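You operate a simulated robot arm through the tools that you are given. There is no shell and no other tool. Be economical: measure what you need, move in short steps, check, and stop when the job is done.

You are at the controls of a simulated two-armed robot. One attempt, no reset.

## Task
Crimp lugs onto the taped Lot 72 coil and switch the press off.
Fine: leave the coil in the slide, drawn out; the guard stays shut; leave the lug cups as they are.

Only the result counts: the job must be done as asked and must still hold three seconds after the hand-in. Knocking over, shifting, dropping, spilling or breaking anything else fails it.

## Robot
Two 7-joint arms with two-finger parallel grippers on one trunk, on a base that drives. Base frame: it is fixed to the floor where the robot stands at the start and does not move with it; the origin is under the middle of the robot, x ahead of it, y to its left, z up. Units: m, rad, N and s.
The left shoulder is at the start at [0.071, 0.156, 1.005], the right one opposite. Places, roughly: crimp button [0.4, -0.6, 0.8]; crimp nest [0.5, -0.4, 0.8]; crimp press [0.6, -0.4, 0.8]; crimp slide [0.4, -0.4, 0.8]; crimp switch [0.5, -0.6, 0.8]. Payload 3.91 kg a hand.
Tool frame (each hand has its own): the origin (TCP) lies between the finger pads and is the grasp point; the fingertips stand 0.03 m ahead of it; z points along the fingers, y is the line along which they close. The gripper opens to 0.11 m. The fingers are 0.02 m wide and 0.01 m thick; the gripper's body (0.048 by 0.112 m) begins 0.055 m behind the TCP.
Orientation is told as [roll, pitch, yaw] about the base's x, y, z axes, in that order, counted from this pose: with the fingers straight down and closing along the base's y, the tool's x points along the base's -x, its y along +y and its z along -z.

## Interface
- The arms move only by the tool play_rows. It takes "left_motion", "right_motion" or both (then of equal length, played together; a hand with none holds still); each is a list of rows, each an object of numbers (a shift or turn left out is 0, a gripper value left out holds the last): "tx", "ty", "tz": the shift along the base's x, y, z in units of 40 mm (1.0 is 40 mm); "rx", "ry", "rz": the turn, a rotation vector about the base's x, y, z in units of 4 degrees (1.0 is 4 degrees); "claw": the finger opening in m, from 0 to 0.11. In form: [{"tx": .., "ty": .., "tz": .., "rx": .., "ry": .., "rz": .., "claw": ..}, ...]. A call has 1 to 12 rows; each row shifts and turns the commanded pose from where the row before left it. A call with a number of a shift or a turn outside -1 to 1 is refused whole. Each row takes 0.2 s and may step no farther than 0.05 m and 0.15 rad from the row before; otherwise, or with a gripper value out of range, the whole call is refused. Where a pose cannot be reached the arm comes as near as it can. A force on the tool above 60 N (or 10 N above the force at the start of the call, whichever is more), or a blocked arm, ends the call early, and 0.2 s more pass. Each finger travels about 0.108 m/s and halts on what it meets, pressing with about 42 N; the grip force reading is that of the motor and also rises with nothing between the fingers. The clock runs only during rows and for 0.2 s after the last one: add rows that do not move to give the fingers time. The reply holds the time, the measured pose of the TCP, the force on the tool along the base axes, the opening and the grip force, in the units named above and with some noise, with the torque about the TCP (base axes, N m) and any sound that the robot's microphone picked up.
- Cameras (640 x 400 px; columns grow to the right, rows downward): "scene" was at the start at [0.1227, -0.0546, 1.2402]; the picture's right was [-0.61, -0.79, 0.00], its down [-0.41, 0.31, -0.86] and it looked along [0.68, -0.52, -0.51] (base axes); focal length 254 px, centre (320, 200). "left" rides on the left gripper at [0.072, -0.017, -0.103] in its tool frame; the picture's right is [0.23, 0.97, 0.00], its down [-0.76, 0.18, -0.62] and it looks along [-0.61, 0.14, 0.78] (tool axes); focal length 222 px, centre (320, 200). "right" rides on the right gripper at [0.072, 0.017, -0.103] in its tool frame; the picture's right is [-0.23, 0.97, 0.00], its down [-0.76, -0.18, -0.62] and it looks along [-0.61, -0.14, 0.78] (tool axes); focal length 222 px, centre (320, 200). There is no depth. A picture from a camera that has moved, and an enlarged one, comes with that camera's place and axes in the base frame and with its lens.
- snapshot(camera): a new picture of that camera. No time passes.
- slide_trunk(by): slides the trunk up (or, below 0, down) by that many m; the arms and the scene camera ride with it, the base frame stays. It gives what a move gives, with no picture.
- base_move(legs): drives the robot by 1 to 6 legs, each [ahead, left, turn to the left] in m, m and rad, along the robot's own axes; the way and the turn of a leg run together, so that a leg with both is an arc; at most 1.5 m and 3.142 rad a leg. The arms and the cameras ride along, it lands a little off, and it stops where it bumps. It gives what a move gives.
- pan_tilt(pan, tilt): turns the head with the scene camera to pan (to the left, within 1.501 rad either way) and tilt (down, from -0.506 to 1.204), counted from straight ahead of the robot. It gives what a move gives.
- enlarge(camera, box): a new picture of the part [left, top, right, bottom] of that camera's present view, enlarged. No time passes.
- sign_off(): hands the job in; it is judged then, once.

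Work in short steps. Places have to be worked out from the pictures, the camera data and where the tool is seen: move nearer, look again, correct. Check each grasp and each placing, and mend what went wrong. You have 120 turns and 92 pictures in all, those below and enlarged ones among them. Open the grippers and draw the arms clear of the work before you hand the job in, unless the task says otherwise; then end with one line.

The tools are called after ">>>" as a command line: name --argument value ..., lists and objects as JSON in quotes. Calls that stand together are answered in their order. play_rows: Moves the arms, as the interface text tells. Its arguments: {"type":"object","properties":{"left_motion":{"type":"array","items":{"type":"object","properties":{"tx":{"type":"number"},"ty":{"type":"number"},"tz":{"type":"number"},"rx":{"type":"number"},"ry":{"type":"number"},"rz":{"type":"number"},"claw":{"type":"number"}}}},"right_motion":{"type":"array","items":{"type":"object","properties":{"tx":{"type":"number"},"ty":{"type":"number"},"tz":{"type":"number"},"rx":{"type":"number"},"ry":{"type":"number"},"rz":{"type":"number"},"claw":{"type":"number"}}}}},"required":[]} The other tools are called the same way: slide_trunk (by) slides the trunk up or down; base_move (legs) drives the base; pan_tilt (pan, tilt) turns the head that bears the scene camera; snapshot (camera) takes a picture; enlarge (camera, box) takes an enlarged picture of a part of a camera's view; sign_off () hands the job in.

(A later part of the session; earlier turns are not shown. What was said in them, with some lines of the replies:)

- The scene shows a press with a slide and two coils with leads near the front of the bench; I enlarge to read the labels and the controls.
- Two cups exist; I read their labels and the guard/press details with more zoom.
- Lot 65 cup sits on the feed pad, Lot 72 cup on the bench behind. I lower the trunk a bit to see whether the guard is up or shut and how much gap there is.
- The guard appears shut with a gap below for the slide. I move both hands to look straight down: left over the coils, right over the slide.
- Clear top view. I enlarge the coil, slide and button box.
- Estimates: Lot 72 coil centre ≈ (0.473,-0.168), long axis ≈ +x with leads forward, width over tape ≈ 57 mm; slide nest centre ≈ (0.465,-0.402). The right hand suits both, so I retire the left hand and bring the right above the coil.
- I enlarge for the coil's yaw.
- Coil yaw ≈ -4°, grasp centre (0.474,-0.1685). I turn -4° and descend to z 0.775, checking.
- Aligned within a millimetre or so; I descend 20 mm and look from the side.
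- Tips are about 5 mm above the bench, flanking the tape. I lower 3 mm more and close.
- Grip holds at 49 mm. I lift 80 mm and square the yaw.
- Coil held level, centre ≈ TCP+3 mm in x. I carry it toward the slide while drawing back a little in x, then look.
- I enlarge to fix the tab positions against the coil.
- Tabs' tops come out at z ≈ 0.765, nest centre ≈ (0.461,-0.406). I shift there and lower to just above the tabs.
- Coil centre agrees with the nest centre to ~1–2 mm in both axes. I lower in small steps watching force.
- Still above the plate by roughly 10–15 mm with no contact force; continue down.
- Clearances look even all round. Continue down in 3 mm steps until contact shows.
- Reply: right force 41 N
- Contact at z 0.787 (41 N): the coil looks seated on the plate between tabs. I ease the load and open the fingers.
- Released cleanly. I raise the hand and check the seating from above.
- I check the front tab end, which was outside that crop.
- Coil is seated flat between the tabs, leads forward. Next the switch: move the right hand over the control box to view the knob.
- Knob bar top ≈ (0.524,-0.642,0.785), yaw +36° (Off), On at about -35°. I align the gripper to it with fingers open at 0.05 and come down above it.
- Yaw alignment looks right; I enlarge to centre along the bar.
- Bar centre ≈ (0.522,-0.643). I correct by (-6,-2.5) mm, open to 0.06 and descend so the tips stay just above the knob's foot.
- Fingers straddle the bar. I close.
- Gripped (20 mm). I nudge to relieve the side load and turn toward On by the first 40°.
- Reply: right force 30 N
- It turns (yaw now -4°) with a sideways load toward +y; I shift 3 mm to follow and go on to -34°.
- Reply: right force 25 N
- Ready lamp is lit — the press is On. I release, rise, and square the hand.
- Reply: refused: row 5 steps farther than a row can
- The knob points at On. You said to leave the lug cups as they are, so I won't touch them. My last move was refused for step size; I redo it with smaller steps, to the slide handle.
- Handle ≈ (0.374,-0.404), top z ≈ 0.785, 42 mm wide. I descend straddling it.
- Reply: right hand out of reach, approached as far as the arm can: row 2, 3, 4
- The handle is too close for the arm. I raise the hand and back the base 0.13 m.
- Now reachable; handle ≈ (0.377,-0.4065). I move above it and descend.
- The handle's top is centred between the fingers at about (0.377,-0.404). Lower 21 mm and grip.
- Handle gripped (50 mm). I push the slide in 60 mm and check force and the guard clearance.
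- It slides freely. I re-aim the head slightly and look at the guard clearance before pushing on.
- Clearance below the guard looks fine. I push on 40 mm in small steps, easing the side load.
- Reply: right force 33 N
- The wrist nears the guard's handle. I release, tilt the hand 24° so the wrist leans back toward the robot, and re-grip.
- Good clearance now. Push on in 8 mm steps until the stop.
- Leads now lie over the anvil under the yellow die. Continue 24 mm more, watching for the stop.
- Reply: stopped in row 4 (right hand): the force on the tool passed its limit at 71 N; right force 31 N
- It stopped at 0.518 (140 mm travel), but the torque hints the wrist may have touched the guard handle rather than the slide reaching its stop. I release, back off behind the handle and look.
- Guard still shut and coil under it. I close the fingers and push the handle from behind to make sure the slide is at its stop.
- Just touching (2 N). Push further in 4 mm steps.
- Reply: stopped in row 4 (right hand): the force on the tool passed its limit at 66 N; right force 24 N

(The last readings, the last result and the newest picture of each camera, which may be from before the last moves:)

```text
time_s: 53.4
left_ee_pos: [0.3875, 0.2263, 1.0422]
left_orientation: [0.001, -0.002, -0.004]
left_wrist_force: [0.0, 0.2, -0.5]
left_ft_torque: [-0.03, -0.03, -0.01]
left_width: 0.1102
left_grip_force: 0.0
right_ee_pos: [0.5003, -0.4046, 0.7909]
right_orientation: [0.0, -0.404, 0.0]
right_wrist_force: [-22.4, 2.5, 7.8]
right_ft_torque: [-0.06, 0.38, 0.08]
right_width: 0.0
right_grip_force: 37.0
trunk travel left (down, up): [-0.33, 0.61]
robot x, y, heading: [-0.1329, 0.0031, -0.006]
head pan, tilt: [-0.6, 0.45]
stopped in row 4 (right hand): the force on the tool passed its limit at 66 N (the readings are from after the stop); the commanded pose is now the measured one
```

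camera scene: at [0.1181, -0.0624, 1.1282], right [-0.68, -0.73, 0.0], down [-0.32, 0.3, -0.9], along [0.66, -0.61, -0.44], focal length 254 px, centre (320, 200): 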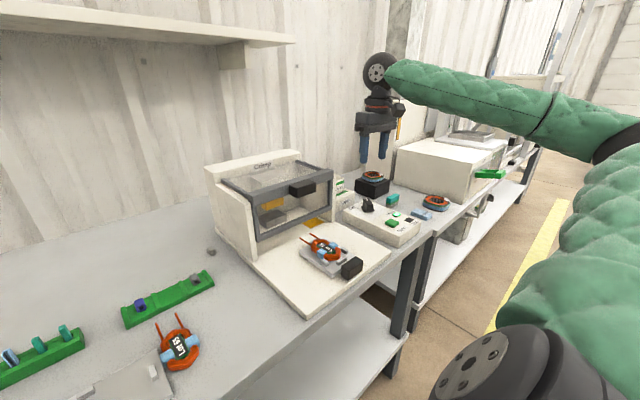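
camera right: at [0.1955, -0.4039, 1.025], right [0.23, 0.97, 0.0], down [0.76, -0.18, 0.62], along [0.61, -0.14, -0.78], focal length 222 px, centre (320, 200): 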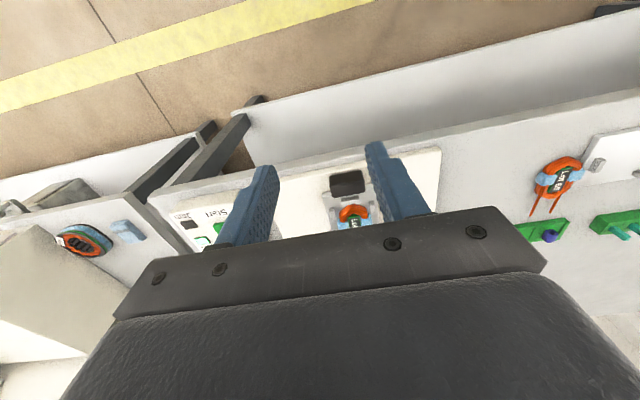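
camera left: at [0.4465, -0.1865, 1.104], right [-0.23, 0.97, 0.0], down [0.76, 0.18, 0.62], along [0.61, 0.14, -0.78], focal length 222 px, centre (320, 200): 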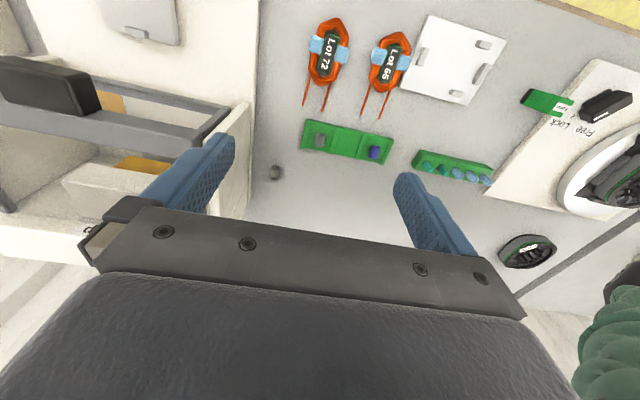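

Contact at the tips with no leverage: the slide is at its stop. Now back off, rise, upright the hand and move over the Start button.

>>> play_rows --right_motion '[{"tx": -0.6}, {"tx": -0.8, "tz": 0.5}, {"tz": 1, "ry": 1}, {"tz": 0.8, "ry": 1}, {"ty": -0.8, "ry": 1}, {"ty": -1, "ry": 1}, {"ty": -1, "ry": 1}, {"ty": -1, "ry": 1}, {"ty": -1}, {"ty": -0.45}, {}]'

>>> enlarge --camera "right" --box '[220, 40, 420, 190]'

```text
time_s: 55.8
left_ee_pos: [0.3896, 0.2289, 1.0413]
left_orientation: [-0.001, 0.001, -0.002]
left_wrist_force: [-0.3, 0.2, -0.8]
left_ft_torque: [-0.03, 0.01, 0.04]
left_width: 0.11
left_grip_force: 0.0
right_ee_pos: [0.4454, -0.6152, 0.8805]
right_orientation: [0.0, 0.013, -0.003]
right_wrist_force: [1.2, 0.2, 0.0]
right_ft_torque: [0.01, 0.02, -0.04]
right_width: 0.0
right_grip_force: 37.4
trunk travel left (down, up): [-0.33, 0.61]
robot x, y, heading: [-0.1333, -0.0013, -0.004]
head pan, tilt: [-0.6, 0.45]
```

```text
2.67 times, centred on (320, 115) of right
camera zoom: at [0.3751, -0.6002, 0.9848], right [0.23, 0.97, 0.0], down [0.77, -0.18, 0.61], along [0.6, -0.14, -0.79], focal length 592 px, centre (320, 427)
```

zoom: 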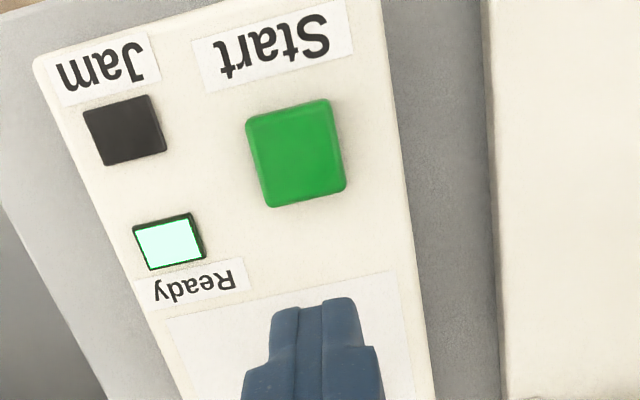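

Ready still lit. Button centre ≈ (0.421,-0.619). I move above it and lower to just over it.

>>> play_rows --right_motion '[{"tx": -0.6, "ty": -0.09}, {"tz": -0.8}, {"tz": -0.75}, {}]'

>>> enlarge --camera "right" --box '[220, 80, 420, 230]'

```text
time_s: 56.8
left_ee_pos: [0.3883, 0.2277, 1.0407]
left_orientation: [0.0, 0.0, -0.004]
left_wrist_force: [-0.7, -0.2, -0.3]
left_ft_torque: [0.0, 0.0, 0.02]
left_width: 0.1101
left_grip_force: 0.1
right_ee_pos: [0.4206, -0.6178, 0.8179]
right_orientation: [0.001, 0.013, 0.0]
right_wrist_force: [0.6, 0.3, 0.0]
right_ft_torque: [0.01, -0.03, 0.04]
right_width: 0.0
right_grip_force: 37.5
trunk travel left (down, up): [-0.33, 0.61]
robot x, y, heading: [-0.1311, 0.0004, -0.004]
head pan, tilt: [-0.6, 0.45]
```

```text
2.67 times, centred on (320, 155) of right
camera zoom: at [0.3505, -0.6032, 0.9225], right [0.23, 0.97, 0.0], down [0.77, -0.18, 0.61], along [0.6, -0.14, -0.79], focal length 592 px, centre (320, 320)
```

zoom: 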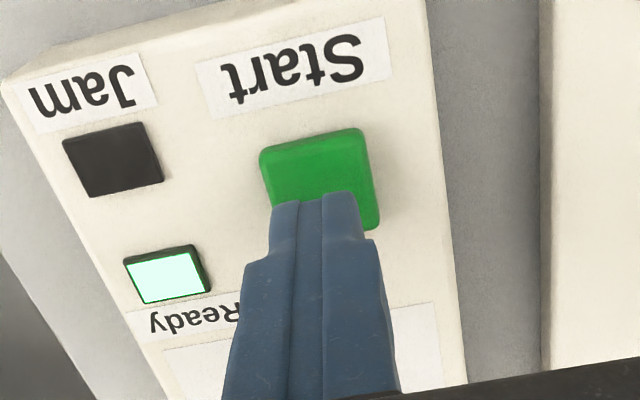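

The tip is right over the button. Press gently in 4 mm steps, then lift.

>>> play_rows --right_motion '[{"tz": -0.12}, {"tz": -0.12}, {"tz": -0.1}, {}]'

```text
time_s: 57.8
left_ee_pos: [0.3875, 0.2265, 1.0417]
left_orientation: [-0.001, 0.0, -0.003]
left_wrist_force: [0.7, -0.8, -0.1]
left_ft_torque: [0.01, 0.0, 0.01]
left_width: 0.1101
left_grip_force: 0.0
right_ee_pos: [0.4223, -0.6182, 0.8052]
right_orientation: [-0.001, 0.013, 0.0]
right_wrist_force: [0.6, -0.4, -0.2]
right_ft_torque: [0.01, -0.02, 0.04]
right_width: 0.0
right_grip_force: 37.5
trunk travel left (down, up): [-0.33, 0.61]
robot x, y, heading: [-0.1348, 0.0025, -0.006]
head pan, tilt: [-0.6, 0.45]
```

No contact yet; go on down.

>>> play_rows --right_motion '[{"tz": -0.1}, {"tz": -0.1}, {}]'

```text
time_s: 58.6
left_ee_pos: [0.3882, 0.2279, 1.0403]
left_orientation: [0.0, -0.001, -0.002]
left_wrist_force: [0.5, -0.4, -0.2]
left_ft_torque: [-0.03, -0.01, 0.01]
left_width: 0.1102
left_grip_force: 0.1
right_ee_pos: [0.4223, -0.6184, 0.7985]
right_orientation: [-0.001, 0.013, 0.001]
right_wrist_force: [0.0, -0.8, 1.1]
right_ft_torque: [-0.01, -0.04, -0.02]
right_width: 0.0001
right_grip_force: 37.9
trunk travel left (down, up): [-0.33, 0.61]
robot x, y, heading: [-0.1349, -0.0026, -0.0]
head pan, tilt: [-0.6, 0.45]
heard: click
```

A click was heard: the button registered. Lift and let the press cycle, then look.

>>> play_rows --right_motion '[{"tz": 0.5}, {"tz": 1}, {"tz": 0.7}, {}, {}, {}, {}, {}]'

>>> enlarge --camera "scene" --box '[240, 120, 440, 270]'

```text
time_s: 60.4
left_ee_pos: [0.3887, 0.2277, 1.0408]
left_orientation: [-0.002, -0.001, -0.003]
left_wrist_force: [0.5, -0.5, 0.0]
left_ft_torque: [-0.01, 0.0, 0.01]
left_width: 0.1101
left_grip_force: 0.1
right_ee_pos: [0.4216, -0.6178, 0.8867]
right_orientation: [0.0, 0.014, 0.001]
right_wrist_force: [-0.4, 0.4, 0.4]
right_ft_torque: [-0.01, 0.02, -0.06]
right_width: 0.0
right_grip_force: 38.3
trunk travel left (down, up): [-0.33, 0.61]
robot x, y, heading: [-0.1306, 0.0007, -0.001]
head pan, tilt: [-0.6, 0.45]
```

```text
2.67 times, centred on (340, 195) of scene
camera zoom: at [-0.0059, -0.0521, 1.1282], right [-0.57, -0.82, 0.0], down [-0.36, 0.25, -0.9], along [0.74, -0.51, -0.44], focal length 679 px, centre (267, 213)
```

zoom: 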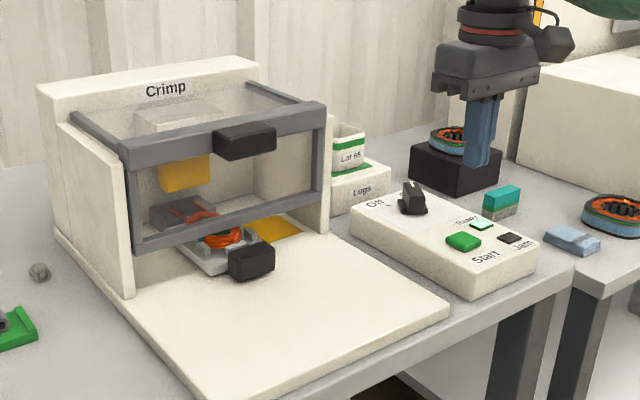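

I look closely at the leads for lugs.

>>> enlarge --camera "scene" --box '[275, 165, 335, 210]'

```text
8.89 times, centred on (305, 188) of scene
camera zoom: at [-0.0059, -0.0521, 1.1282], right [-0.57, -0.82, 0.0], down [-0.36, 0.25, -0.9], along [0.74, -0.51, -0.44], focal length 2262 px, centre (453, 311)
```

zoom: 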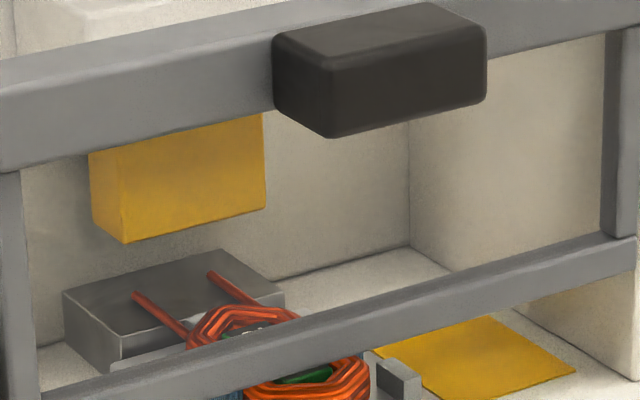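

No lugs yet. I wait a couple of seconds in case the cycle is delayed.

>>> play_rows --right_motion '[{}, {}, {}, {}, {}, {}, {}, {}, {}, {}, {}, {}]'

>>> enlarge --camera "scene" --box '[265, 165, 345, 225]'

```text
time_s: 63.0
left_ee_pos: [0.3876, 0.2271, 1.0407]
left_orientation: [0.0, 0.0, -0.003]
left_wrist_force: [0.0, 0.3, -0.9]
left_ft_torque: [-0.02, 0.02, 0.0]
left_width: 0.11
left_grip_force: 0.2
right_ee_pos: [0.4217, -0.6186, 0.8858]
right_orientation: [0.0, 0.014, 0.0]
right_wrist_force: [-0.2, 0.8, 0.8]
right_ft_torque: [0.0, 0.02, -0.01]
right_width: 0.0
right_grip_force: 37.9
trunk travel left (down, up): [-0.33, 0.61]
robot x, y, heading: [-0.1309, -0.0022, -0.001]
head pan, tilt: [-0.6, 0.45]
```

```text
6.67 times, centred on (305, 195) of scene
camera zoom: at [-0.0059, -0.0521, 1.1282], right [-0.57, -0.82, 0.0], down [-0.36, 0.25, -0.9], along [0.74, -0.51, -0.44], focal length 1696 px, centre (420, 233)
```

zoom: 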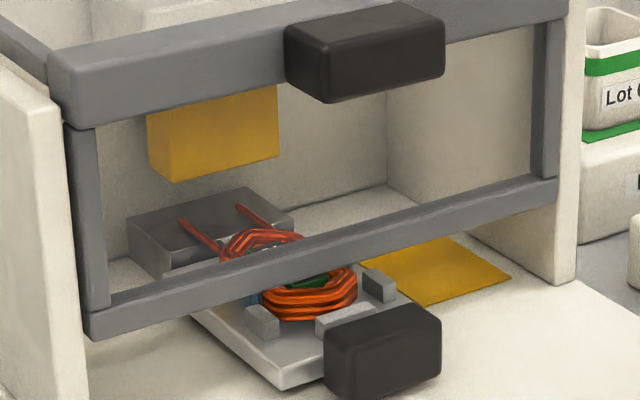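

The slide front sits at the anvil with leads on it, yet no cycle. The press was very light (1 N); I press Start again more firmly and listen.

>>> play_rows --right_motion '[{"tz": -1}, {"tz": -0.9}, {"tz": -0.3}, {"tz": -0.1}, {"tz": -0.1}, {}, {}, {"tz": 0.6}, {}, {}, {}, {}]'

```text
time_s: 65.6
left_ee_pos: [0.3887, 0.2264, 1.0407]
left_orientation: [0.0, 0.001, -0.002]
left_wrist_force: [-0.3, 0.2, 0.1]
left_ft_torque: [0.0, 0.01, 0.0]
left_width: 0.1099
left_grip_force: 0.0
right_ee_pos: [0.4223, -0.6191, 0.813]
right_orientation: [0.0, 0.015, 0.0]
right_wrist_force: [-0.3, -0.7, -0.1]
right_ft_torque: [-0.02, -0.02, -0.03]
right_width: 0.0
right_grip_force: 38.4
trunk travel left (down, up): [-0.33, 0.61]
robot x, y, heading: [-0.1329, -0.0026, -0.005]
head pan, tilt: [-0.6, 0.45]
heard: click
```

Again only a click. I check lamps and leads now.

>>> enlarge --camera "scene" --box '[270, 140, 430, 240]'

```text
4.00 times, centred on (350, 190) of scene
camera zoom: at [-0.006, -0.052, 1.1282], right [-0.57, -0.82, 0.0], down [-0.36, 0.25, -0.9], along [0.74, -0.51, -0.44], focal length 1018 px, centre (200, 240)
```

zoom: 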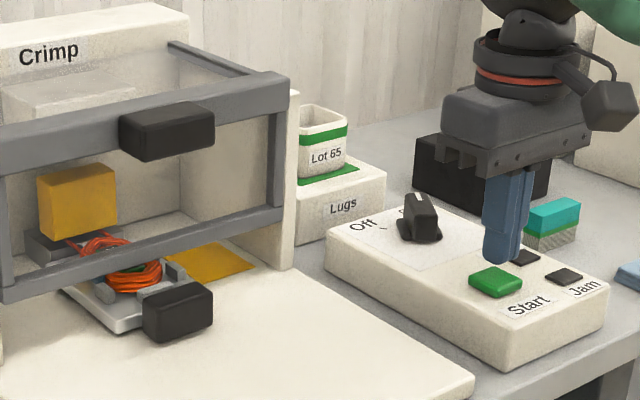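

The die is coming down and Ready is off: the cycle runs now. I wait for it to finish.

>>> play_rows --right_motion '[{"tz": 1}, {"tz": 0.8}, {}, {}, {}, {}, {}, {}, {}, {}, {}, {}]'

>>> play_rows --right_motion '[{}, {}, {}, {}, {}, {}, {}, {}, {}, {}]'

>>> enlarge --camera "scene" --box '[270, 140, 430, 240]'

```text
time_s: 68.2
left_ee_pos: [0.3881, 0.2271, 1.041]
left_orientation: [-0.001, -0.001, -0.003]
left_wrist_force: [1.1, 0.5, -0.2]
left_ft_torque: [0.0, -0.01, 0.01]
left_width: 0.11
left_grip_force: 0.1
right_ee_pos: [0.4214, -0.6197, 0.8853]
right_orientation: [-0.001, 0.013, 0.001]
right_wrist_force: [-1.3, 1.2, -0.2]
right_ft_torque: [0.02, 0.02, 0.01]
right_width: 0.0
right_grip_force: 37.9
trunk travel left (down, up): [-0.33, 0.61]
robot x, y, heading: [-0.133, 0.0029, -0.005]
head pan, tilt: [-0.6, 0.45]
```

```text
time_s: 70.4
left_ee_pos: [0.3895, 0.2274, 1.0419]
left_orientation: [-0.002, 0.0, -0.002]
left_wrist_force: [0.1, 0.1, -0.4]
left_ft_torque: [-0.01, -0.01, 0.01]
left_width: 0.1102
left_grip_force: 0.1
right_ee_pos: [0.4213, -0.6197, 0.8861]
right_orientation: [-0.001, 0.012, 0.0]
right_wrist_force: [0.5, -0.1, -0.4]
right_ft_torque: [0.02, -0.06, -0.06]
right_width: 0.0
right_grip_force: 37.6
trunk travel left (down, up): [-0.33, 0.61]
robot x, y, heading: [-0.1337, 0.0003, -0.005]
head pan, tilt: [-0.6, 0.45]
```

```text
4.00 times, centred on (350, 190) of scene
camera zoom: at [-0.0059, -0.0521, 1.1282], right [-0.57, -0.82, 0.0], down [-0.36, 0.25, -0.9], along [0.74, -0.51, -0.44], focal length 1018 px, centre (200, 240)
```

zoom: 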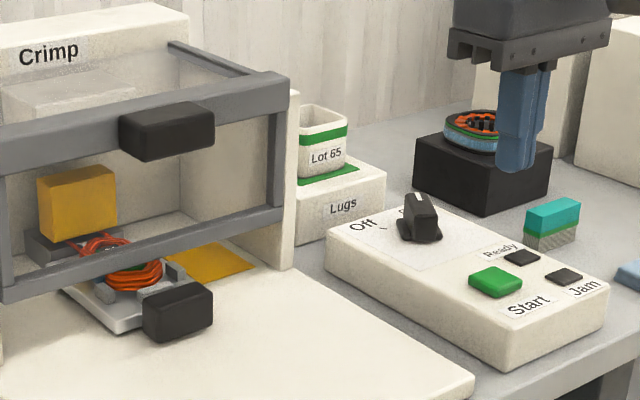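

The die is still down with both lamps dark; I wait longer.

>>> play_rows --right_motion '[{}, {}, {}, {}, {}, {}, {}, {}, {}, {}, {}, {}]'

>>> play_rows --right_motion '[{}, {}, {}, {}, {}, {}, {}, {}, {}, {}, {}, {}]'

>>> enlarge --camera "scene" --box '[270, 140, 430, 240]'

```text
time_s: 73.0
left_ee_pos: [0.3887, 0.2283, 1.0415]
left_orientation: [0.0, -0.002, -0.004]
left_wrist_force: [0.3, -0.1, -1.0]
left_ft_torque: [-0.03, 0.02, 0.0]
left_width: 0.1102
left_grip_force: 0.0
right_ee_pos: [0.4224, -0.6192, 0.8852]
right_orientation: [0.0, 0.013, 0.001]
right_wrist_force: [-0.2, -0.1, -0.4]
right_ft_torque: [0.0, 0.0, -0.02]
right_width: 0.0
right_grip_force: 38.0
trunk travel left (down, up): [-0.33, 0.61]
robot x, y, heading: [-0.132, 0.0007, 0.001]
head pan, tilt: [-0.6, 0.45]
```

```text
time_s: 75.6
left_ee_pos: [0.3878, 0.2279, 1.0412]
left_orientation: [0.0, -0.001, -0.005]
left_wrist_force: [0.6, -0.4, 0.6]
left_ft_torque: [0.0, 0.0, -0.02]
left_width: 0.1102
left_grip_force: 0.1
right_ee_pos: [0.4227, -0.6197, 0.8867]
right_orientation: [-0.001, 0.015, -0.001]
right_wrist_force: [0.0, -0.5, 0.2]
right_ft_torque: [-0.01, 0.02, -0.03]
right_width: 0.0
right_grip_force: 37.6
trunk travel left (down, up): [-0.33, 0.61]
robot x, y, heading: [-0.1339, 0.0002, -0.004]
head pan, tilt: [-0.6, 0.45]
```

```text
4.00 times, centred on (350, 190) of scene
camera zoom: at [-0.0059, -0.0521, 1.1282], right [-0.57, -0.82, 0.0], down [-0.36, 0.25, -0.9], along [0.74, -0.51, -0.44], focal length 1018 px, centre (200, 240)
```

zoom: 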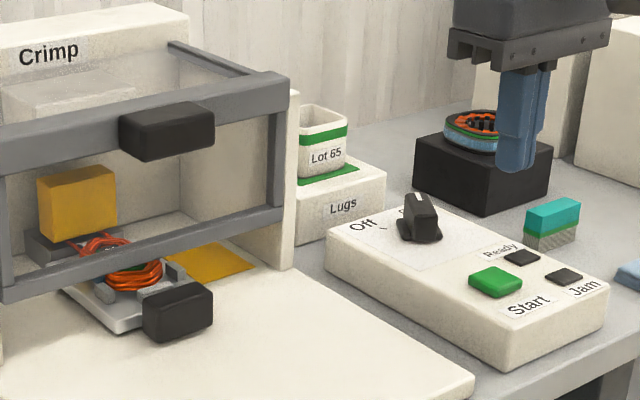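

Still down. Wait another 7 s.

>>> play_rows --right_motion '[{}, {}, {}, {}, {}, {}, {}, {}, {}, {}, {}, {}]'

>>> play_rows --right_motion '[{}, {}, {}, {}, {}, {}, {}, {}, {}, {}, {}, {}]'

>>> play_rows --right_motion '[{}, {}, {}, {}, {}, {}, {}, {}, {}, {}, {}, {}]'

>>> enlarge --camera "scene" --box '[270, 140, 430, 240]'

```text
time_s: 78.2
left_ee_pos: [0.3875, 0.2269, 1.0404]
left_orientation: [-0.001, 0.0, -0.004]
left_wrist_force: [0.1, -0.4, -0.5]
left_ft_torque: [0.01, 0.0, 0.04]
left_width: 0.1102
left_grip_force: 0.0
right_ee_pos: [0.4227, -0.6183, 0.8858]
right_orientation: [0.001, 0.013, 0.0]
right_wrist_force: [0.6, -0.1, -1.1]
right_ft_torque: [0.03, 0.0, -0.02]
right_width: 0.0
right_grip_force: 37.8
trunk travel left (down, up): [-0.33, 0.61]
robot x, y, heading: [-0.1337, 0.0003, -0.006]
head pan, tilt: [-0.6, 0.45]
```

```text
time_s: 80.8
left_ee_pos: [0.387, 0.2267, 1.0411]
left_orientation: [-0.001, 0.001, -0.004]
left_wrist_force: [0.5, -1.1, 0.3]
left_ft_torque: [-0.02, 0.02, -0.04]
left_width: 0.11
left_grip_force: 0.1
right_ee_pos: [0.4224, -0.6192, 0.8855]
right_orientation: [0.0, 0.014, 0.0]
right_wrist_force: [0.6, 0.1, 0.0]
right_ft_torque: [-0.01, 0.02, 0.01]
right_width: 0.0
right_grip_force: 37.3
trunk travel left (down, up): [-0.33, 0.61]
robot x, y, heading: [-0.137, 0.0002, -0.001]
head pan, tilt: [-0.6, 0.45]
```

```text
time_s: 83.4
left_ee_pos: [0.387, 0.227, 1.0403]
left_orientation: [-0.001, 0.0, -0.006]
left_wrist_force: [0.3, -0.4, -0.5]
left_ft_torque: [-0.01, 0.01, 0.06]
left_width: 0.1102
left_grip_force: 0.0
right_ee_pos: [0.4223, -0.6185, 0.8858]
right_orientation: [0.0, 0.015, 0.002]
right_wrist_force: [0.5, -0.3, 0.1]
right_ft_torque: [0.01, 0.0, 0.02]
right_width: 0.0003
right_grip_force: 37.7
trunk travel left (down, up): [-0.33, 0.61]
robot x, y, heading: [-0.1327, -0.0012, -0.006]
head pan, tilt: [-0.6, 0.45]
```

```text
4.00 times, centred on (350, 190) of scene
camera zoom: at [-0.0059, -0.0521, 1.1282], right [-0.57, -0.82, 0.0], down [-0.36, 0.25, -0.9], along [0.74, -0.51, -0.44], focal length 1018 px, centre (200, 240)
```

zoom: 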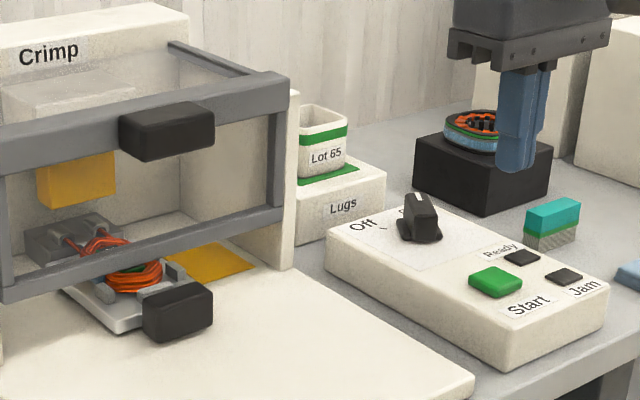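

The die has risen and grey lugs sit on the lead tips. Now I go behind the handle with the hand tilted and open.

>>> play_rows --right_motion '[{"tx": 0.3, "ty": 0.9}, {"tx": 0.2, "ty": 0.9}, {"ty": 0.9, "claw": 0.03}, {"ty": 0.9, "ry": -1, "claw": 0.064}, {"ty": 0.9, "ry": -1}, {"ty": 0.83, "ry": -1}, {"ry": -1, "tx": 0.1}, {"ry": -1, "tz": -0.6}, {"ry": -1, "tz": -0.6}, {"tz": -0.6}, {"tz": -0.5}, {}]'

>>> enlarge --camera "right" --box '[200, 60, 440, 240]'

```text
time_s: 86.0
left_ee_pos: [0.3872, 0.2261, 1.04]
left_orientation: [0.001, -0.001, -0.004]
left_wrist_force: [-0.1, -0.2, -0.5]
left_ft_torque: [0.0, 0.0, 0.0]
left_width: 0.1103
left_grip_force: 0.0
right_ee_pos: [0.447, -0.405, 0.7946]
right_orientation: [0.0, -0.405, 0.0]
right_wrist_force: [-0.3, -0.1, 0.4]
right_ft_torque: [0.02, -0.03, -0.03]
right_width: 0.0638
right_grip_force: 0.1
trunk travel left (down, up): [-0.33, 0.61]
robot x, y, heading: [-0.1312, -0.0003, 0.0]
head pan, tilt: [-0.6, 0.45]
```

```text
2.22 times, centred on (320, 150) of right
camera zoom: at [0.339, -0.3908, 0.8598], right [0.21, 0.97, 0.09], down [0.45, -0.18, 0.87], along [0.87, -0.14, -0.48], focal length 494 px, centre (320, 311)
```

zoom: 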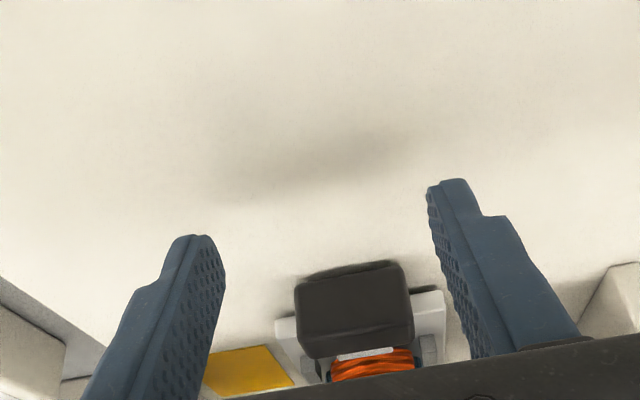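

Handle is centred ahead. Move forward 65 mm, grip.

>>> play_rows --right_motion '[{"tx": 0.6, "tz": -0.05}, {"tx": 0.6, "tz": -0.05}, {"tx": 0.42}, {}, {"claw": 0.05}, {"claw": 0.036}, {}, {}]'

```text
time_s: 87.8
left_ee_pos: [0.3882, 0.229, 1.0407]
left_orientation: [-0.002, -0.001, -0.006]
left_wrist_force: [0.2, 0.4, -0.6]
left_ft_torque: [-0.02, -0.03, -0.03]
left_width: 0.1099
left_grip_force: 0.1
right_ee_pos: [0.5112, -0.406, 0.7897]
right_orientation: [0.0, -0.405, 0.002]
right_wrist_force: [-0.2, 3.7, -0.9]
right_ft_torque: [0.3, 0.28, 0.13]
right_width: 0.0497
right_grip_force: 45.0
trunk travel left (down, up): [-0.33, 0.61]
robot x, y, heading: [-0.1308, -0.0029, -0.005]
head pan, tilt: [-0.6, 0.45]
```

Gripped at 50 mm. Pull out smoothly 136 mm.

>>> play_rows --right_motion '[{"tx": -0.2}, {"tx": -0.35}, {"tx": -0.4}, {"tx": -0.4}, {"tx": -0.4}, {"tx": -0.4}, {"tx": -0.4}, {"tx": -0.35}, {"tx": -0.3}, {"tx": -0.2}, {}]'

>>> enlarge --camera "scene" --box '[240, 140, 420, 270]'

```text
time_s: 90.2
left_ee_pos: [0.3885, 0.2282, 1.0413]
left_orientation: [0.001, -0.001, -0.003]
left_wrist_force: [-0.1, 0.6, 0.6]
left_ft_torque: [0.0, -0.02, 0.0]
left_width: 0.11
left_grip_force: 0.1
right_ee_pos: [0.376, -0.4046, 0.7901]
right_orientation: [0.001, -0.404, 0.0]
right_wrist_force: [0.7, 7.6, -4.2]
right_ft_torque: [0.42, 0.6, 0.29]
right_width: 0.05
right_grip_force: 44.7
trunk travel left (down, up): [-0.33, 0.61]
robot x, y, heading: [-0.131, -0.001, -0.001]
head pan, tilt: [-0.6, 0.45]
```

```text
3.08 times, centred on (330, 205) of scene
camera zoom: at [-0.0057, -0.0517, 1.1282], right [-0.57, -0.82, 0.0], down [-0.36, 0.25, -0.9], along [0.74, -0.51, -0.44], focal length 783 px, centre (289, 185)
```

zoom: 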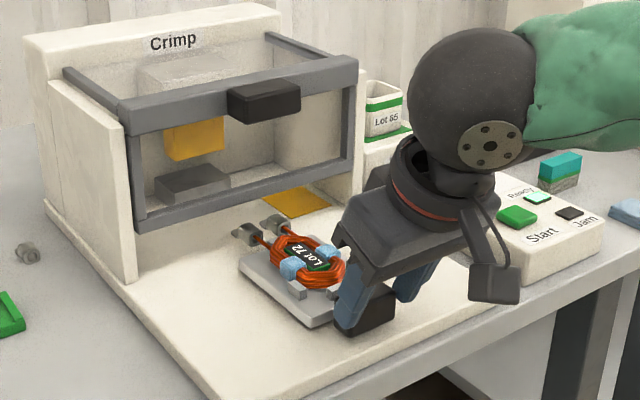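

Lugs are on both leads and the Ready lamp is lit again. I draw out the last few mm to the stop.

>>> play_rows --right_motion '[{"tx": -0.08}, {"tx": -0.08}, {"tx": -0.05}, {}]'

```text
time_s: 91.2
left_ee_pos: [0.3869, 0.2279, 1.0412]
left_orientation: [0.001, 0.0, -0.003]
left_wrist_force: [-1.1, -0.2, -0.1]
left_ft_torque: [0.0, -0.02, -0.02]
left_width: 0.1099
left_grip_force: 0.0
right_ee_pos: [0.3674, -0.4052, 0.7903]
right_orientation: [0.0, -0.404, 0.0]
right_wrist_force: [2.3, 7.9, -5.9]
right_ft_torque: [0.28, -0.39, -0.17]
right_width: 0.0499
right_grip_force: 44.9
trunk travel left (down, up): [-0.33, 0.61]
robot x, y, heading: [-0.1322, -0.0009, -0.006]
head pan, tilt: [-0.6, 0.45]
```

The slide is drawn out fully. Release, rise, upright, and move above the knob with yaw -34°.

>>> play_rows --right_motion '[{"ty": 0.02, "claw": 0.056}, {"claw": 0.066}, {"tz": 0.6}, {"tz": 1}, {"tz": 1, "ry": 1}, {"tz": 1, "ry": 1}, {"ry": 1, "ty": -0.8}, {"ry": 1, "ty": -0.9}, {"ry": 1, "ty": -0.9}, {"ry": 0.8, "ty": -0.9}, {"rz": -1, "ty": -0.9}, {"rz": -1, "ty": -0.9}]'

>>> play_rows --right_motion '[{"rz": -1, "ty": -0.5, "tx": 0.6}, {"rz": -1, "tx": 0.8}, {"rz": -1, "tx": 0.8}, {"rz": -1, "tx": 0.8}, {"rz": -1, "tx": 0.8}, {"rz": -1}, {"rz": -0.6}, {}]'

```text
time_s: 93.8
left_ee_pos: [0.3883, 0.2271, 1.0416]
left_orientation: [0.001, 0.001, -0.006]
left_wrist_force: [0.0, 0.2, -0.1]
left_ft_torque: [-0.01, 0.02, -0.03]
left_width: 0.1098
left_grip_force: 0.0
right_ee_pos: [0.3673, -0.6185, 0.9331]
right_orientation: [-0.002, 0.001, -0.14]
right_wrist_force: [-0.6, -0.2, -0.5]
right_ft_torque: [-0.02, -0.01, 0.02]
right_width: 0.0659
right_grip_force: 0.1
trunk travel left (down, up): [-0.33, 0.61]
robot x, y, heading: [-0.1318, -0.0001, -0.008]
head pan, tilt: [-0.6, 0.45]
```

```text
time_s: 95.6
left_ee_pos: [0.388, 0.2266, 1.0408]
left_orientation: [-0.002, 0.0, -0.003]
left_wrist_force: [0.4, -0.3, 0.4]
left_ft_torque: [-0.02, 0.01, 0.0]
left_width: 0.1099
left_grip_force: 0.0
right_ee_pos: [0.5198, -0.6373, 0.9347]
right_orientation: [0.001, 0.001, -0.6]
right_wrist_force: [0.0, -0.7, 1.4]
right_ft_torque: [0.02, -0.01, -0.01]
right_width: 0.0659
right_grip_force: 0.0
trunk travel left (down, up): [-0.33, 0.61]
robot x, y, heading: [-0.1323, -0.0034, -0.005]
head pan, tilt: [-0.6, 0.45]
```

Above the knob. I lower to z 0.805 at (0.521,-0.640) and check the straddle.

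>>> play_rows --right_motion '[{"tx": 0.03, "ty": -0.07, "tz": -0.8, "claw": 0.06}, {"tz": -0.8}, {"tz": -0.8}, {"tz": -0.4}, {}]'

>>> enlarge --camera "right" --box '[220, 80, 420, 230]'

```text
time_s: 96.8
left_ee_pos: [0.3894, 0.2276, 1.0421]
left_orientation: [-0.001, 0.0, -0.003]
left_wrist_force: [-0.1, -0.5, 0.2]
left_ft_torque: [0.04, -0.03, -0.01]
left_width: 0.1101
left_grip_force: 0.1
right_ee_pos: [0.5197, -0.6406, 0.8216]
right_orientation: [-0.002, 0.0, -0.6]
right_wrist_force: [-0.4, -0.8, -0.2]
right_ft_torque: [-0.02, 0.01, 0.03]
right_width: 0.0601
right_grip_force: 0.1
trunk travel left (down, up): [-0.33, 0.61]
robot x, y, heading: [-0.1331, 0.0009, -0.001]
head pan, tilt: [-0.6, 0.45]
```

```text
2.67 times, centred on (320, 155) of right
camera zoom: at [0.47, -0.5866, 0.9248], right [0.74, 0.68, 0.0], down [0.53, -0.58, 0.62], along [0.42, -0.46, -0.78], focal length 592 px, centre (320, 320)
```

zoom: 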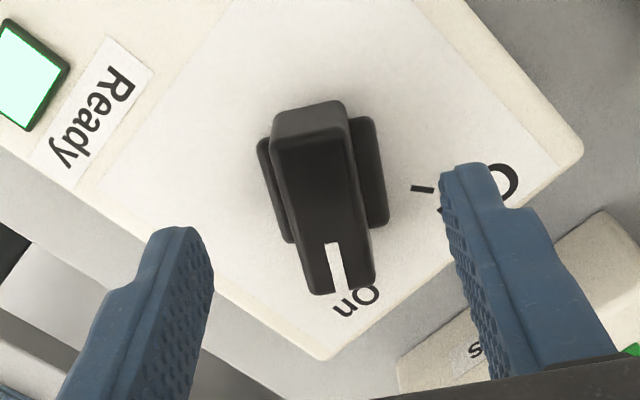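

Aligned. Lower the last 17 mm, grip, then turn back the first 40°.

>>> play_rows --right_motion '[{"tz": -0.4}, {"claw": 0.03}, {"claw": 0.015}, {}, {}]'

>>> play_rows --right_motion '[{"rz": 1}, {"rz": 1}, {"rz": 1}, {"rz": 1}, {"rz": 1}, {"rz": 1}, {"rz": 1}, {"rz": 1}, {"rz": 1}]'

```text
time_s: 98.0
left_ee_pos: [0.3879, 0.2295, 1.0393]
left_orientation: [0.0, 0.002, -0.005]
left_wrist_force: [-1.2, 0.6, -0.5]
left_ft_torque: [0.01, 0.0, 0.0]
left_width: 0.11
left_grip_force: 0.1
right_ee_pos: [0.5203, -0.6379, 0.8057]
right_orientation: [0.0, 0.001, -0.598]
right_wrist_force: [4.1, 14.8, -4.9]
right_ft_torque: [-0.01, -0.92, 0.04]
right_width: 0.0199
right_grip_force: 45.2
trunk travel left (down, up): [-0.33, 0.61]
robot x, y, heading: [-0.1306, -0.001, -0.006]
head pan, tilt: [-0.6, 0.45]
```

```text
time_s: 100.0
left_ee_pos: [0.3886, 0.2275, 1.0414]
left_orientation: [0.0, 0.0, -0.003]
left_wrist_force: [-0.2, -0.3, 0.0]
left_ft_torque: [0.03, -0.01, 0.01]
left_width: 0.1101
left_grip_force: 0.1
right_ee_pos: [0.5186, -0.6412, 0.806]
right_orientation: [-0.001, 0.001, 0.028]
right_wrist_force: [-9.4, 0.4, -2.9]
right_ft_torque: [-0.04, 1.5, 0.01]
right_width: 0.02
right_grip_force: 44.6
trunk travel left (down, up): [-0.33, 0.61]
robot x, y, heading: [-0.1321, -0.001, -0.002]
head pan, tilt: [-0.6, 0.45]
```

Turning well with low loads; complete to +37°.

>>> play_rows --right_motion '[{"rz": 1, "tx": -0.02}, {"rz": 1}, {"rz": 1}, {"rz": 1}, {"rz": 1}, {"rz": 1}, {"rz": 1}, {"rz": 1}, {"rz": 0.7}, {}]'

>>> enlarge --camera "right" --box '[220, 0, 460, 180]'

```text
time_s: 102.2
left_ee_pos: [0.3891, 0.2255, 1.0417]
left_orientation: [0.0, 0.001, -0.004]
left_wrist_force: [-0.1, -0.9, 0.0]
left_ft_torque: [0.0, 0.02, -0.01]
left_width: 0.1101
left_grip_force: 0.1
right_ee_pos: [0.5198, -0.6425, 0.8056]
right_orientation: [-0.002, -0.002, 0.633]
right_wrist_force: [22.2, -52.4, 19.0]
right_ft_torque: [-1.18, -0.75, -1.15]
right_width: 0.0197
right_grip_force: 44.9
trunk travel left (down, up): [-0.33, 0.61]
robot x, y, heading: [-0.1339, -0.0027, -0.004]
head pan, tilt: [-0.6, 0.45]
```

```text
2.22 times, centred on (340, 90) of right
camera zoom: at [0.4513, -0.6737, 0.9085], right [-0.39, 0.92, 0.0], down [0.72, 0.31, 0.63], along [0.57, 0.25, -0.78], focal length 494 px, centre (276, 444)
```

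zoom: 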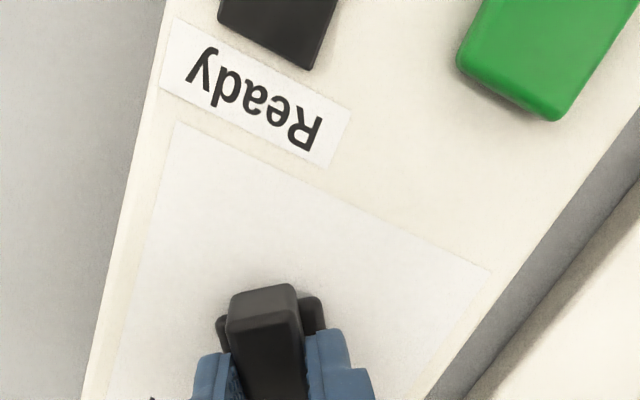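

Ready lamp is dark and the knob is at its Off stop. I ease the side load, open, rise, and draw back.

>>> play_rows --right_motion '[{"tx": 0.02, "ty": -0.05}, {"claw": 0.035}, {"claw": 0.06}, {"tz": 0.5}, {"tz": 1}, {"tz": 1}, {"tz": 1}, {"rz": -1, "tx": -0.8}, {"rz": -1, "tx": -0.8}, {"rz": -1, "tx": -0.8}, {"rz": -1, "tx": -0.8}, {"rz": -1, "tx": -0.8}]'

>>> snapshot --camera "scene"

>>> enlarge --camera "scene" --box '[270, 150, 430, 250]'

```text
time_s: 104.8
left_ee_pos: [0.3849, 0.2298, 1.0418]
left_orientation: [-0.002, -0.003, -0.001]
left_wrist_force: [-1.5, 0.0, 0.4]
left_ft_torque: [-0.01, -0.06, -0.01]
left_width: 0.1101
left_grip_force: 0.0
right_ee_pos: [0.3577, -0.6391, 0.9487]
right_orientation: [-0.004, 0.002, 0.284]
right_wrist_force: [-2.0, 0.4, 3.7]
right_ft_torque: [-0.04, -0.14, -0.01]
right_width: 0.0598
right_grip_force: 0.2
trunk travel left (down, up): [-0.33, 0.61]
robot x, y, heading: [-0.1301, -0.0008, -0.005]
head pan, tilt: [-0.6, 0.45]
```

```text
5 pictures are left
camera scene: at [-0.0086, -0.0498, 1.1291], right [-0.57, -0.82, 0.0], down [-0.36, 0.25, -0.9], along [0.74, -0.51, -0.43], focal length 254 px, centre (320, 200)
```

scene: 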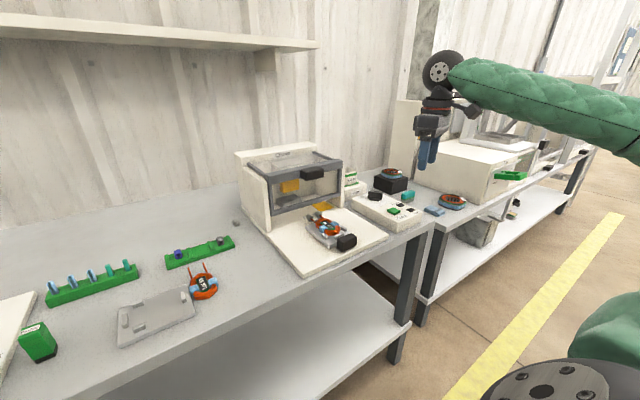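

```text
4.00 times, centred on (350, 200) of scene
camera zoom: at [-0.0086, -0.0498, 1.1291], right [-0.57, -0.82, 0.0], down [-0.36, 0.25, -0.9], along [0.74, -0.51, -0.43], focal length 1018 px, centre (200, 200)
```

zoom: 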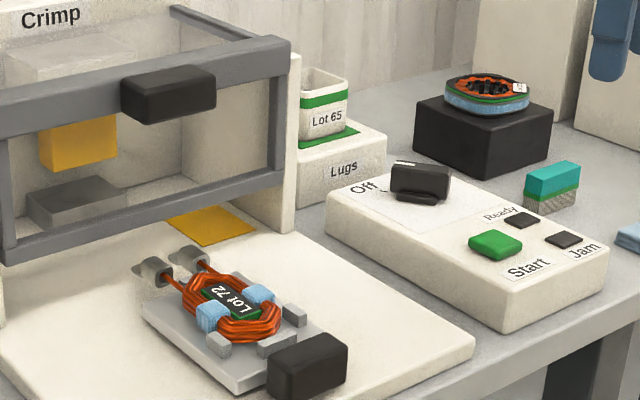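

Both leads carry lugs, the slide is drawn out, the guard is shut, the knob is at Off and both hands are open and clear. I hand in.

>>> sign_off

```text
The job is handed in.
```

The Lot 72 coil has lugs crimped on both leads, but they came from the Lot 65 cup, the one already on the feeder, because you said to leave the cups as they are. The coil is in the drawn-out slide, the guard is shut and the press is switched off.
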